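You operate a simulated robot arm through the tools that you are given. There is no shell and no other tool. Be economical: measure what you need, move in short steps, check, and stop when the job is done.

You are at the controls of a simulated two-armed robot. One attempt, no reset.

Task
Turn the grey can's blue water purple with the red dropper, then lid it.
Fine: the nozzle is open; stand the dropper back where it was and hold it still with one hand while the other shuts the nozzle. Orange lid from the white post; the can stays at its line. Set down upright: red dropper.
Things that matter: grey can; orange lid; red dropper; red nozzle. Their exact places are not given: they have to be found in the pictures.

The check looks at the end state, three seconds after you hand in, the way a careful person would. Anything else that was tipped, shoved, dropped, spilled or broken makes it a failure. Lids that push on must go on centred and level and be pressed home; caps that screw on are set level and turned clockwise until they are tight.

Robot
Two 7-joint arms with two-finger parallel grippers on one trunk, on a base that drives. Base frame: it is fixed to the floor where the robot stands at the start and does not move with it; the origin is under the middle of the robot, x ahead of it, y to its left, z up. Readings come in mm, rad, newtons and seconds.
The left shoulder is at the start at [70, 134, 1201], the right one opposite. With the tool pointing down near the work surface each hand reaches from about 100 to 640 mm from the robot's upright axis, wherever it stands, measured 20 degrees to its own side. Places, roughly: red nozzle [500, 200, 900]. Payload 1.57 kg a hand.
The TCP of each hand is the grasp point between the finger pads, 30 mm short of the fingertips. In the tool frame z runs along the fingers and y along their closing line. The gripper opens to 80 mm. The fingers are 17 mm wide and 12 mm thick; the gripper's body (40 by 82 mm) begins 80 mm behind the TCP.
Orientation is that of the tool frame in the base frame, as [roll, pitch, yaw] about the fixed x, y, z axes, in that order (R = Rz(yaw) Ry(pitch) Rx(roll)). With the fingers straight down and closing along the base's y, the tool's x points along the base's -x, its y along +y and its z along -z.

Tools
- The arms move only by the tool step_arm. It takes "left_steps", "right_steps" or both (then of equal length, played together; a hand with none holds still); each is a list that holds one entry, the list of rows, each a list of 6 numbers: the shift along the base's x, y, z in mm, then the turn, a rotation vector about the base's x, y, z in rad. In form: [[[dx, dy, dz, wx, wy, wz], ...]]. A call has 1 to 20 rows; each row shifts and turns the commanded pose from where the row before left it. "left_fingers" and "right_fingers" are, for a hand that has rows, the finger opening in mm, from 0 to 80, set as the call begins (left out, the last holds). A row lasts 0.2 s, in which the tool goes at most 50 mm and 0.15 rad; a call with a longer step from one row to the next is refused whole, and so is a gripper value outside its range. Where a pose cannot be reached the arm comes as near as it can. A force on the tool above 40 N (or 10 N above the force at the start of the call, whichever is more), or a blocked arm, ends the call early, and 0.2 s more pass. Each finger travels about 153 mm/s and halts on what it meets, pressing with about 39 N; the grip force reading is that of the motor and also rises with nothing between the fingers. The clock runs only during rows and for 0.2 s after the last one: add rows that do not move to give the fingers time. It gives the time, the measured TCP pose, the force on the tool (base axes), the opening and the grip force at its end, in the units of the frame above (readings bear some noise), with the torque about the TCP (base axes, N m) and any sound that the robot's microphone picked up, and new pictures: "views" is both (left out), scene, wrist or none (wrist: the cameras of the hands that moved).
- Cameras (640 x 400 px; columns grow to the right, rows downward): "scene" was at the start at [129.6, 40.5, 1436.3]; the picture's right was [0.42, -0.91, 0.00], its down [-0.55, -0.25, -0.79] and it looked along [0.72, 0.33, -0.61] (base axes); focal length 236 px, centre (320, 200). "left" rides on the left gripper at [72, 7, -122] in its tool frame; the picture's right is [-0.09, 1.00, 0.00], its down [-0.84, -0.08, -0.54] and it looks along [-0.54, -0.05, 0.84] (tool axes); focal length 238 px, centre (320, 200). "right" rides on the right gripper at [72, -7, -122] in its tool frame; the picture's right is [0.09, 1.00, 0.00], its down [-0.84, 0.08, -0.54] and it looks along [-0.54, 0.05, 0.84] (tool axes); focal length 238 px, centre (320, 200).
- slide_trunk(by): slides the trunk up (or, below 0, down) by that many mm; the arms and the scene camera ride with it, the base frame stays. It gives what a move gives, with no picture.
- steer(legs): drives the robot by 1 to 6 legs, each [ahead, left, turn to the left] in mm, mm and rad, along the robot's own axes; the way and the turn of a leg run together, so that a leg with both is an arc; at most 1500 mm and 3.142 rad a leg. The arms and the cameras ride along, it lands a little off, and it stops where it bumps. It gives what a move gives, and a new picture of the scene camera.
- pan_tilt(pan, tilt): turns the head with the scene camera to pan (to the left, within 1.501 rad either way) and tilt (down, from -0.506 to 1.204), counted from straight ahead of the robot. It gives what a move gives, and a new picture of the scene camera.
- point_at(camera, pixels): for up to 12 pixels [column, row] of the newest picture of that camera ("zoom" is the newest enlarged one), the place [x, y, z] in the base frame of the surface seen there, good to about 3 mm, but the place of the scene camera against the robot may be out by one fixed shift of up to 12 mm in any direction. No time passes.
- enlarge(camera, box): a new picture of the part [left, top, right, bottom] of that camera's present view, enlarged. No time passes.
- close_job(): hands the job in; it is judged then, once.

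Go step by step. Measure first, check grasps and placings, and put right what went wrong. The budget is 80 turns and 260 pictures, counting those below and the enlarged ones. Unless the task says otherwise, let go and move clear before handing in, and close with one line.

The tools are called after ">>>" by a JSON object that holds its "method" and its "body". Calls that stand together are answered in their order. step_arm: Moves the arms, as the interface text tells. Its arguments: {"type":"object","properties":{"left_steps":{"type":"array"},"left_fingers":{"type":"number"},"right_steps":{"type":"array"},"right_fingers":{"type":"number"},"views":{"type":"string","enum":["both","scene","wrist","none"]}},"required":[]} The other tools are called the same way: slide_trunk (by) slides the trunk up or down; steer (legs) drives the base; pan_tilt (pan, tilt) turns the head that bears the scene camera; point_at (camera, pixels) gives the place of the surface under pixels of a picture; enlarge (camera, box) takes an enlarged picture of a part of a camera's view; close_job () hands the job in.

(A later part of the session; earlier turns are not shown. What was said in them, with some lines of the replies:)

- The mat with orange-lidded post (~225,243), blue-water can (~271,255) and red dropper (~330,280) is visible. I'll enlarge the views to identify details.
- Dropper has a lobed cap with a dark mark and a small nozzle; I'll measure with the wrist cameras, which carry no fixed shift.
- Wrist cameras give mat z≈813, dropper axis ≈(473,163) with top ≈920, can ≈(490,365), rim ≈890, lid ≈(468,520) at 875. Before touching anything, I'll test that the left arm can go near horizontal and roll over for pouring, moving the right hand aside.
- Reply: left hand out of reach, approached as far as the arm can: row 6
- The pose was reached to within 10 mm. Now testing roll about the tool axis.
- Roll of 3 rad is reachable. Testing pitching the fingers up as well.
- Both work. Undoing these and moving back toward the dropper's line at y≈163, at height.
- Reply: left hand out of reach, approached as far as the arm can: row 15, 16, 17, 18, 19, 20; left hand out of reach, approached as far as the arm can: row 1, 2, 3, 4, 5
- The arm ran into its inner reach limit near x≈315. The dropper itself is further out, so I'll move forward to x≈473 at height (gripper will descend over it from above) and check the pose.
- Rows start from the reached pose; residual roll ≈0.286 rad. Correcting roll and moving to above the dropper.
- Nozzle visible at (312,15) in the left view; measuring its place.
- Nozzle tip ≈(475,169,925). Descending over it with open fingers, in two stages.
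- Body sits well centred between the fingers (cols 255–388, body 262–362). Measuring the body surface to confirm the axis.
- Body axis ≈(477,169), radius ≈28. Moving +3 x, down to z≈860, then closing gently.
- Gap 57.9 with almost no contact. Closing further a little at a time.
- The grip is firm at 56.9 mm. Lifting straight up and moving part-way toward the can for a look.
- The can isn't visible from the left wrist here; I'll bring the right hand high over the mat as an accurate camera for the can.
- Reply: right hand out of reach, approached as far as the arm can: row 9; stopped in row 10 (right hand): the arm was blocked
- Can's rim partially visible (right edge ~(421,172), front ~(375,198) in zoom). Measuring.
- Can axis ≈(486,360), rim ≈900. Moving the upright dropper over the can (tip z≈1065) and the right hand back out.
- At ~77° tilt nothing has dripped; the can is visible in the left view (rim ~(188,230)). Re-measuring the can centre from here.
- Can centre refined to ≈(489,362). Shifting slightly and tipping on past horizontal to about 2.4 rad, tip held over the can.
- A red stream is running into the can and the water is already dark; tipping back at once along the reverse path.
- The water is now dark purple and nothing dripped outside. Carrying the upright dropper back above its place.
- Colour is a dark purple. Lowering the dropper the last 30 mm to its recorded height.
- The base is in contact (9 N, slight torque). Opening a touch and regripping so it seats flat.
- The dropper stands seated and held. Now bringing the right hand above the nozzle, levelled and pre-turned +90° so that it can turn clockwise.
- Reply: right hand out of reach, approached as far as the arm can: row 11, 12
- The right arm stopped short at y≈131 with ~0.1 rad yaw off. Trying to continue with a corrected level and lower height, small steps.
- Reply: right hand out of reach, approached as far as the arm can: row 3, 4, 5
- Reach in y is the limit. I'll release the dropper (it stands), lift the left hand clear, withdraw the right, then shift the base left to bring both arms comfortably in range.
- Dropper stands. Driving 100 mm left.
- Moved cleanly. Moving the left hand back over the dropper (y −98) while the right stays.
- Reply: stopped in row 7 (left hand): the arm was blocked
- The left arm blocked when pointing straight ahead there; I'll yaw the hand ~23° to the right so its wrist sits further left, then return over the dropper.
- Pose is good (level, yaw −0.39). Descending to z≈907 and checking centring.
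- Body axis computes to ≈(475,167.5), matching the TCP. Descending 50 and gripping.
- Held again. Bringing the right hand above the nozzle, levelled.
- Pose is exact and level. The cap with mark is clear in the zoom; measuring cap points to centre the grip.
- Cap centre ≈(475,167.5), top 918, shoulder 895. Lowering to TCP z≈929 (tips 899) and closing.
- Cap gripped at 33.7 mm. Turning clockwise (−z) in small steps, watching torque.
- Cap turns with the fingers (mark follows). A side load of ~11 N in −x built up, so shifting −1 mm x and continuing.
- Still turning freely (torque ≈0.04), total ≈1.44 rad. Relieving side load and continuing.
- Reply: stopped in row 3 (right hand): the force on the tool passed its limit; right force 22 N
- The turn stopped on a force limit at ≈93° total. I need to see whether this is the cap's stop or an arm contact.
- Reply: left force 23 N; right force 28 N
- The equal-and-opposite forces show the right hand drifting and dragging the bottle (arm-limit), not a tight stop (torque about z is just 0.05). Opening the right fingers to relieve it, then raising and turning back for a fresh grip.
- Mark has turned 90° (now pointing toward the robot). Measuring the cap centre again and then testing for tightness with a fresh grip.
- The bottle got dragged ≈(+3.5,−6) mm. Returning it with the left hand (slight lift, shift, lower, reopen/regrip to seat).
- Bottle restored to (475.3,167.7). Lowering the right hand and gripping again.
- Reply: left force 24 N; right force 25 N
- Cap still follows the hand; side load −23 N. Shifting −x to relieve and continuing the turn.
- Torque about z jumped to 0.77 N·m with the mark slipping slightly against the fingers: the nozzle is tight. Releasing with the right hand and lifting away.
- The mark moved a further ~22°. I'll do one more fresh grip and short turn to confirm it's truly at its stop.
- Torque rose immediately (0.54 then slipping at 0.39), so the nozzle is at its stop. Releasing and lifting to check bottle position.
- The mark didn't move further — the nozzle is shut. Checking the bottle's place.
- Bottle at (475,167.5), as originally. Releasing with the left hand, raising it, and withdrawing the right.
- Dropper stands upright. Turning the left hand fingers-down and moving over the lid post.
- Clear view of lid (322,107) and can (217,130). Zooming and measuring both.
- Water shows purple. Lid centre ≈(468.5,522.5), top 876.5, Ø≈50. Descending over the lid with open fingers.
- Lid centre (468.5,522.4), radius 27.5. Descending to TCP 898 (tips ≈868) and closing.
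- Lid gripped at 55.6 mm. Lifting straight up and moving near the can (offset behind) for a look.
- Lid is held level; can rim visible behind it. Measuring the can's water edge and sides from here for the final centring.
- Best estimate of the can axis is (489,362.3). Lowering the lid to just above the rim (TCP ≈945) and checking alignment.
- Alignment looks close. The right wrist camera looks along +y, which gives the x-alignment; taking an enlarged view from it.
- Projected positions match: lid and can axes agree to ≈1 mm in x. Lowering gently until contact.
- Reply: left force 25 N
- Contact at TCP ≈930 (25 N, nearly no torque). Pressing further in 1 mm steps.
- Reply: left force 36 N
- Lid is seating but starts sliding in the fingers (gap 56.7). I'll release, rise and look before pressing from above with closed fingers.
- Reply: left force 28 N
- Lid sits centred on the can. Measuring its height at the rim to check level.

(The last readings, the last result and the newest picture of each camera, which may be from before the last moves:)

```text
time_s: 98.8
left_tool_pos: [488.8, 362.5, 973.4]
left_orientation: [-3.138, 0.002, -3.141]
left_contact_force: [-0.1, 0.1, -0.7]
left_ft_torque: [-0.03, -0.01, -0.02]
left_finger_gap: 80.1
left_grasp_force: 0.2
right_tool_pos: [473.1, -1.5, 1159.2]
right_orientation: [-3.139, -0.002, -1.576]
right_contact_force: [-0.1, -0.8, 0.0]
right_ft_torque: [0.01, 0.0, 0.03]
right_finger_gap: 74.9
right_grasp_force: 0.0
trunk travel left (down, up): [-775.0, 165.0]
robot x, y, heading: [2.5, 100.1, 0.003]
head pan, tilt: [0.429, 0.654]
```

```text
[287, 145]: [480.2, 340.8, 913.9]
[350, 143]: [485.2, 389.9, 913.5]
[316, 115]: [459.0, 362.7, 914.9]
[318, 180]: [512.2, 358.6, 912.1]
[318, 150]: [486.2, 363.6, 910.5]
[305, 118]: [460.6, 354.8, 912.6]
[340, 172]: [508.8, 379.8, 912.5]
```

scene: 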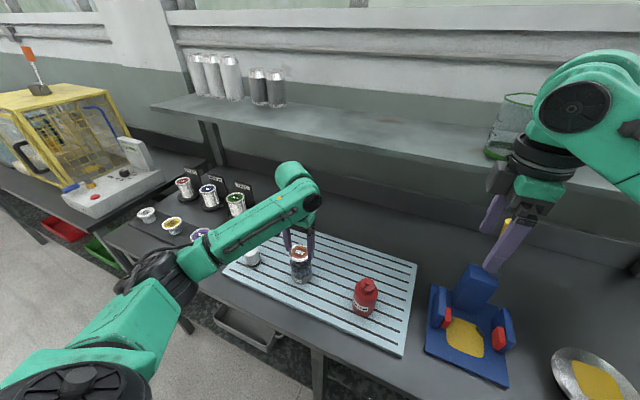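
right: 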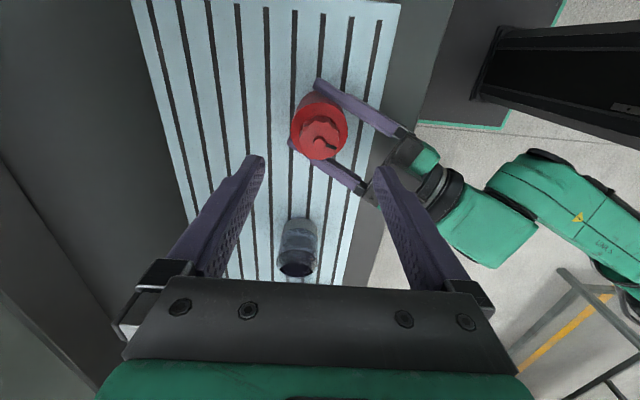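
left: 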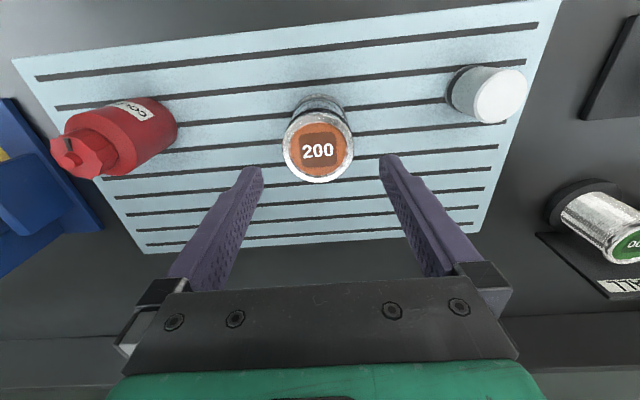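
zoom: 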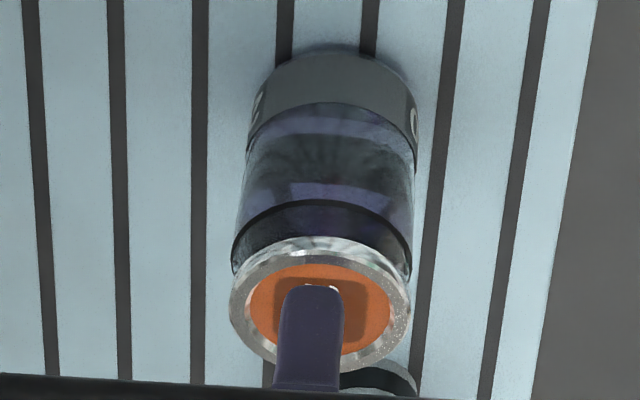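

Lid is level at ≈913. Closing the fingers and pressing straight down on the centre, watching force and sounds.

>>> {"method": "step_arm", "body": {"left_steps": [[[-0.5, 0.3, 0, 0, 0, 0], [0, 0, 0, 0, 0, 0], [0, 0, 0, 0, 0, 0], [0, 0, -12, 0, 0, 0], [0, 0, -12, 0, 0, 0], [0, 0, -4, 0, 0, 0], [0, 0, -2, 0, 0, 0], [0, 0, -2, 0, 0, 0], [0, 0, -2, 0, 0, 0], [0, 0, -2, 0, 0, 0], [0, 0, -1, 0, 0, 0]]], "left_fingers": 0, "views": "none"}}

>>> {"method": "step_arm", "body": {"left_steps": [[[0, 0, -1.5, 0, 0, 0], [0, 0, -1.5, 0, 0, 0], [0, 0, -1.5, 0, 0, 0], [0, 0, -1.5, 0, 0, 0], [0, 0, -1.5, 0, 0, 0]]], "views": "wrist"}}

```text
time_s: 101.2
left_tool_pos: [487.2, 361.6, 941.1]
left_orientation: [3.141, 0.014, -3.138]
left_contact_force: [7.3, 3.2, 37.5]
left_ft_torque: [0.13, -0.2, -0.01]
left_finger_gap: 0.1
left_grasp_force: 21.0
right_tool_pos: [470.8, -4.6, 1161.9]
right_orientation: [-3.136, 0.001, -1.574]
right_contact_force: [0.4, -0.4, 0.4]
right_ft_torque: [-0.02, -0.01, 0.0]
right_finger_gap: 74.9
right_grasp_force: 0.1
trunk travel left (down, up): [-775.0, 165.0]
robot x, y, heading: [2.0, 97.7, -0.003]
head pan, tilt: [0.429, 0.654]
```

```text
time_s: 101.7
left_tool_pos: [488.6, 363.0, 941.6]
left_orientation: [3.141, 0.022, -3.137]
left_contact_force: [-5.9, -1.5, 19.7]
left_ft_torque: [-0.05, 0.31, -0.01]
left_finger_gap: 0.1
left_grasp_force: 21.5
right_tool_pos: [470.6, -2.9, 1159.8]
right_orientation: [-3.134, -0.001, -1.574]
right_contact_force: [0.0, 0.2, -0.2]
right_ft_torque: [-0.02, 0.0, 0.02]
right_finger_gap: 75.0
right_grasp_force: 0.0
trunk travel left (down, up): [-775.0, 165.0]
robot x, y, heading: [0.8, 101.4, 0.002]
head pan, tilt: [0.429, 0.654]
stopped in row 2 (left hand): the force on the tool passed its limit (the readings are from after the stop); the commanded pose is now the measured one
```

left: 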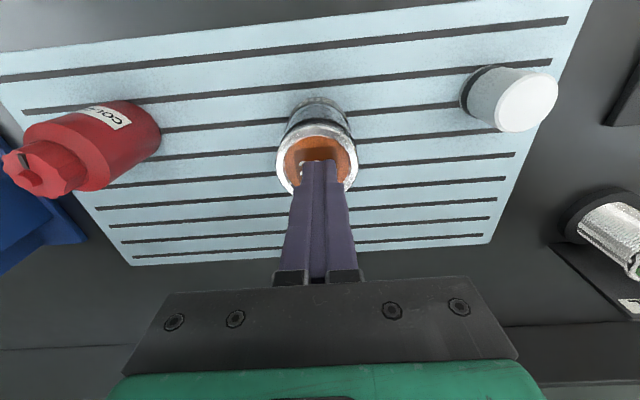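

At 40 N the lid isn't descending, so I must find whether it is home. I'll measure the bare post and get a side view with the right wrist camera tilted.

>>> {"method": "point_at", "body": {"camera": "left", "pixels": [[525, 103], [545, 100], [510, 110], [490, 90], [520, 128]]}}

>>> {"method": "step_arm", "body": {"left_steps": [[[0, 0, 5, 0, 0, 0], [0, 0, 10, 0, 0, 0], [0, 0, 20, 0, 0, 0], [0, 0, 20, 0, 0, 0], [0, 0, 10, 0, 0, 0], [0, 0, 0, 0, 0, 0], [0, 0, 0, 0, 0, 0], [0, 0, 0, 0, 0, 0]]], "right_steps": [[[0, 14, -18, 0.1, 0, 0], [0, 14, -18, 0.1, 0, 0], [0, 14, -18, 0.1, 0, 0], [0, 14, -18, 0.1, 0, 0], [0, 14, -18, 0.1, 0, 0], [0, 14, -18, 0.1, 0, 0], [0, 14, -18, 0.1, 0, 0], [0, 12, -18, 0, 0, 0]]], "views": "wrist"}}

```text
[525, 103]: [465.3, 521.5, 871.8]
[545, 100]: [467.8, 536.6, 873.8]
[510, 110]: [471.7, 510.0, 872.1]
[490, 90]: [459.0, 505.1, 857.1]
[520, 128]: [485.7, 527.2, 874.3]
```

```text
time_s: 103.5
left_tool_pos: [491.0, 363.6, 1002.5]
left_orientation: [-3.139, 0.011, -3.137]
left_contact_force: [0.5, 0.6, 1.3]
left_ft_torque: [-0.03, 0.02, -0.01]
left_finger_gap: 0.0
left_grasp_force: 21.3
right_tool_pos: [473.5, 108.5, 1014.8]
right_orientation: [-3.14, 0.698, -1.574]
right_contact_force: [-0.1, 0.7, 0.1]
right_ft_torque: [0.0, 0.02, -0.01]
right_finger_gap: 74.9
right_grasp_force: 0.1
trunk travel left (down, up): [-775.0, 165.0]
robot x, y, heading: [1.7, 97.3, -0.0]
head pan, tilt: [0.429, 0.654]
```

right: 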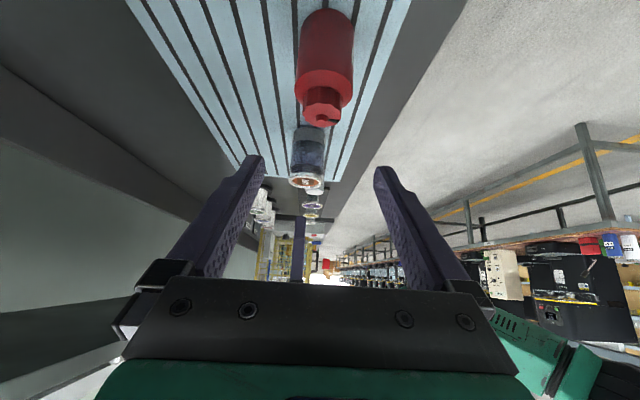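
left: 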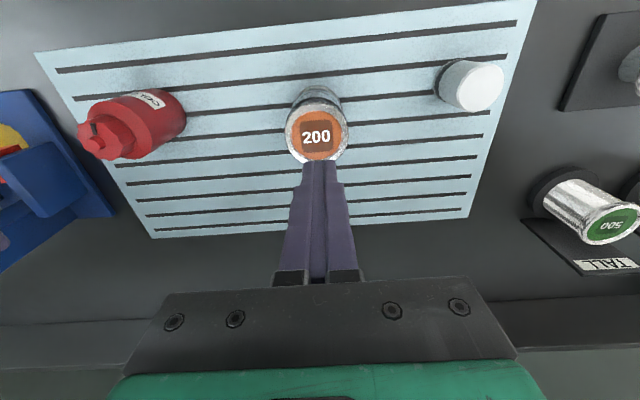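

>>> {"method": "enlarge", "body": {"camera": "right", "box": [280, 115, 336, 200]}}

>>> {"method": "enlarge", "body": {"camera": "right", "box": [285, 155, 330, 195]}}

>>> {"method": "point_at", "body": {"camera": "left", "pixels": [[288, 130], [347, 128], [316, 102], [317, 122], [310, 150], [470, 85]]}}

```text
4.71 times, centred on (308, 158) of right
```

zoom: 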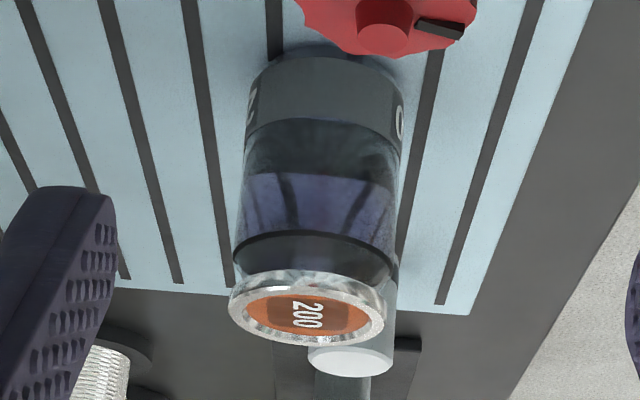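

```text
10.00 times, centred on (308, 175) of right
```

zoom: 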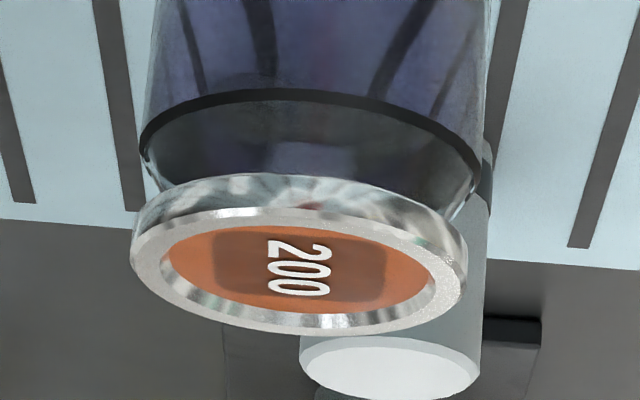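

```text
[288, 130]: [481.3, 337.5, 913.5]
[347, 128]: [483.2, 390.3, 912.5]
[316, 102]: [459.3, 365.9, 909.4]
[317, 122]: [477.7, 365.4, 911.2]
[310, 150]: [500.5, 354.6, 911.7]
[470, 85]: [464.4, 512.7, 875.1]
```

Side geometry (skirt bottom ≈14 mm above the fill line, rim ≈17–20 mm above it) indicates the skirt is over the rim. I'll do one more firm press to be sure it is home.

>>> {"method": "step_arm", "body": {"left_steps": [[[-1, 0, -20, 0, 0, 0], [-1, -0.5, -20, 0, 0, 0], [0, 0, -12, 0, 0, 0], [0, 0, -6, 0, 0, 0], [0, 0, -3, 0, 0, 0], [0, 0, -2, 0, 0, 0], [0, 0, -2, 0, 0, 0], [0, 0, -1, 0, 0, 0]]], "left_fingers": 0, "views": "none"}}

>>> {"method": "step_arm", "body": {"left_steps": [[[0, 0, -1, 0, 0, 0], [0, 0, -1, 0, 0, 0], [0, 0, -1, 0, 0, 0], [0, 0, -1, 0, 0, 0], [0, 0, -1, 0, 0, 0], [0, 0, -1, 0, 0, 0]]], "views": "none"}}

>>> {"method": "enlarge", "body": {"camera": "right", "box": [285, 155, 330, 195]}}

```text
time_s: 105.3
left_tool_pos: [486.8, 362.2, 942.0]
left_orientation: [3.141, 0.022, -3.135]
left_contact_force: [6.8, 4.5, 31.3]
left_ft_torque: [0.14, -0.11, 0.03]
left_finger_gap: 0.0
left_grasp_force: 20.8
right_tool_pos: [471.2, 106.7, 1016.7]
right_orientation: [-3.137, 0.701, -1.572]
right_contact_force: [0.3, 0.8, 0.2]
right_ft_torque: [-0.04, -0.02, 0.0]
right_finger_gap: 75.2
right_grasp_force: 0.1
trunk travel left (down, up): [-775.0, 165.0]
robot x, y, heading: [-2.5, 99.7, 0.0]
head pan, tilt: [0.429, 0.654]
```

```text
time_s: 105.8
left_tool_pos: [487.9, 362.6, 942.4]
left_orientation: [-3.14, 0.03, -3.133]
left_contact_force: [-6.5, -2.1, 18.5]
left_ft_torque: [-0.08, 0.28, 0.02]
left_finger_gap: 0.0
left_grasp_force: 21.2
right_tool_pos: [469.1, 106.3, 1016.1]
right_orientation: [-3.136, 0.698, -1.571]
right_contact_force: [0.6, -0.5, 0.3]
right_ft_torque: [0.01, -0.01, 0.02]
right_finger_gap: 75.1
right_grasp_force: 0.1
trunk travel left (down, up): [-775.0, 165.0]
robot x, y, heading: [0.7, 98.4, 0.0]
head pan, tilt: [0.429, 0.654]
stopped in row 2 (left hand): the force on the tool passed its limit (the readings are from after the stop); the commanded pose is now the measured one
```

```text
10.00 times, centred on (308, 175) of right
```

zoom: 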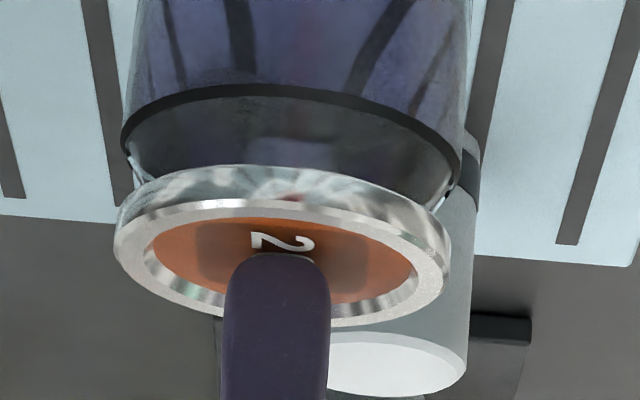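

Under >40 N nothing moved, and comparing the right-camera views before and after lidding puts the skirt's lower edge ≈6 mm below the can rim, so the lid is home. Withdrawing both hands for a final look.

>>> {"method": "step_arm", "body": {"left_steps": [[[0, 0, 10, 0, 0, 0], [0, 0, 25, 0, 0, 0], [0, 0, 35, 0, 0, 0], [0, 0, 40, 0, 0, 0], [0, 10, 40, 0, 0, 0], [-10, 25, 20, 0, 0, 0], [-15, 30, 10, 0, 0, 0], [-15, 30, 0, 0, 0, 0]]], "right_steps": [[[0, 0, 20, 0, 0, 0], [0, 0, 30, 0, 0, 0], [0, -10, 30, 0, 0, 0], [0, -25, 25, 0, 0, 0], [0, -25, 20, 0, 0, 0], [0, -25, 0, 0, 0, 0], [0, -25, 0, 0, 0, 0], [0, -25, 0, 0, 0, 0]]], "views": "both"}}

>>> {"method": "enlarge", "body": {"camera": "scene", "box": [220, 210, 420, 335]}}

>>> {"method": "enlarge", "body": {"camera": "scene", "box": [265, 225, 335, 295]}}

```text
time_s: 107.6
left_tool_pos: [449.0, 459.5, 1118.7]
left_orientation: [-3.14, 0.022, -3.136]
left_contact_force: [0.0, 0.4, -0.4]
left_ft_torque: [-0.01, 0.0, 0.02]
left_finger_gap: 0.0
left_grasp_force: 20.6
right_tool_pos: [472.2, -25.6, 1139.7]
right_orientation: [-3.138, 0.698, -1.573]
right_contact_force: [0.7, -0.1, -0.2]
right_ft_torque: [-0.03, -0.01, -0.02]
right_finger_gap: 75.3
right_grasp_force: 0.0
trunk travel left (down, up): [-775.0, 165.0]
robot x, y, heading: [-0.4, 99.0, 0.002]
head pan, tilt: [0.429, 0.654]
```

scene: 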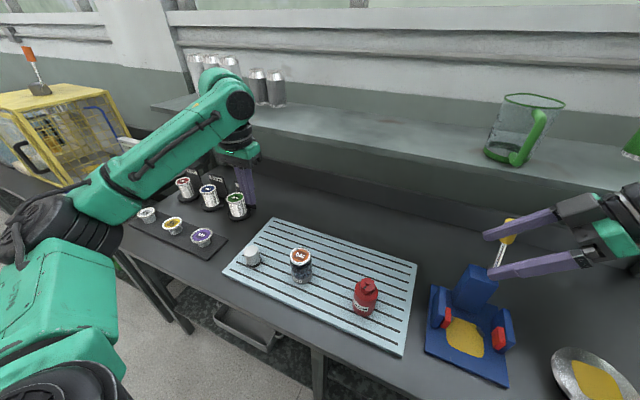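
right: 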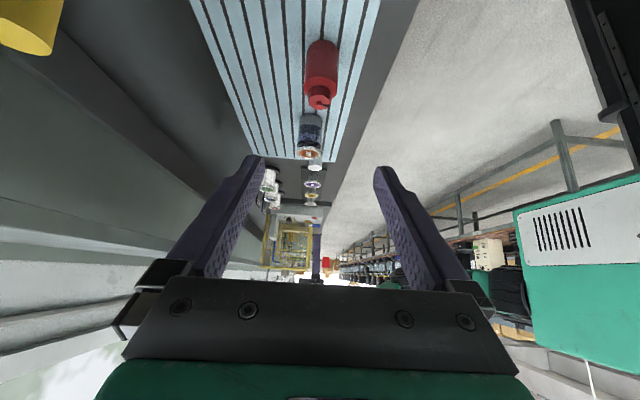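
left: 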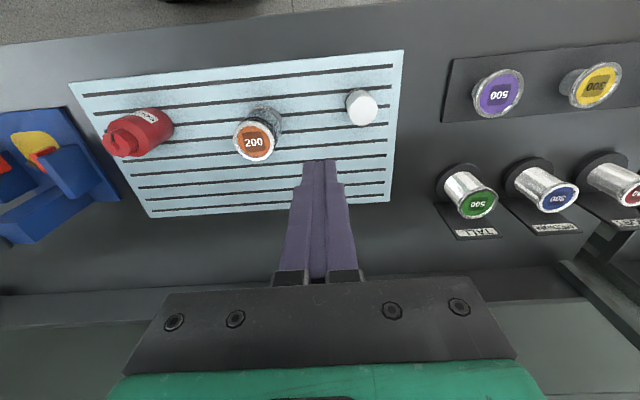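

```text
3.20 times, centred on (320, 272) of scene
```

zoom: 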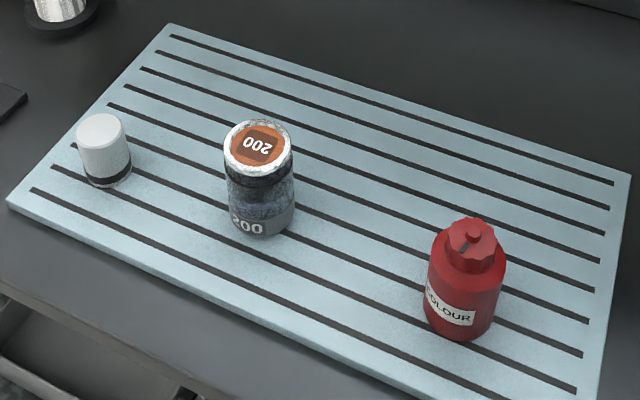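

```text
5.71 times, centred on (300, 260) of scene
```

zoom: 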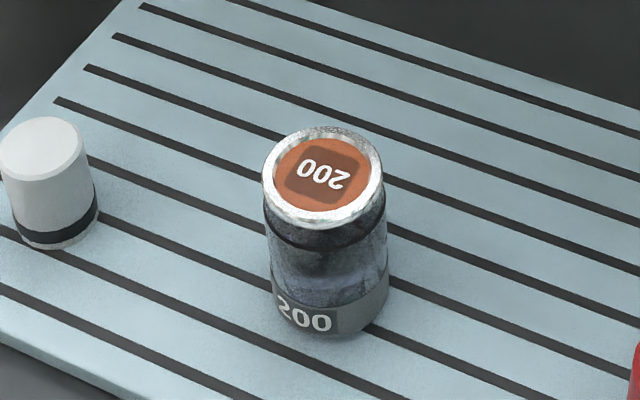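

The final views show the can lidded and level, its water purple, the dropper upright in its place with the nozzle shut, and both hands clear. Handing in.

>>> {"method": "close_job", "body": {}}

```text
The job is handed in.
```

I've handed the job in: the can's water is purple (quite dark), the red dropper is back upright in its place with the nozzle turned tight, and the orange lid is on the can, centred and level. No click was heard as the lid went on. I judged it pressed home because it didn't move under about 40 N and its skirt measured about 6 mm below the can's rim.
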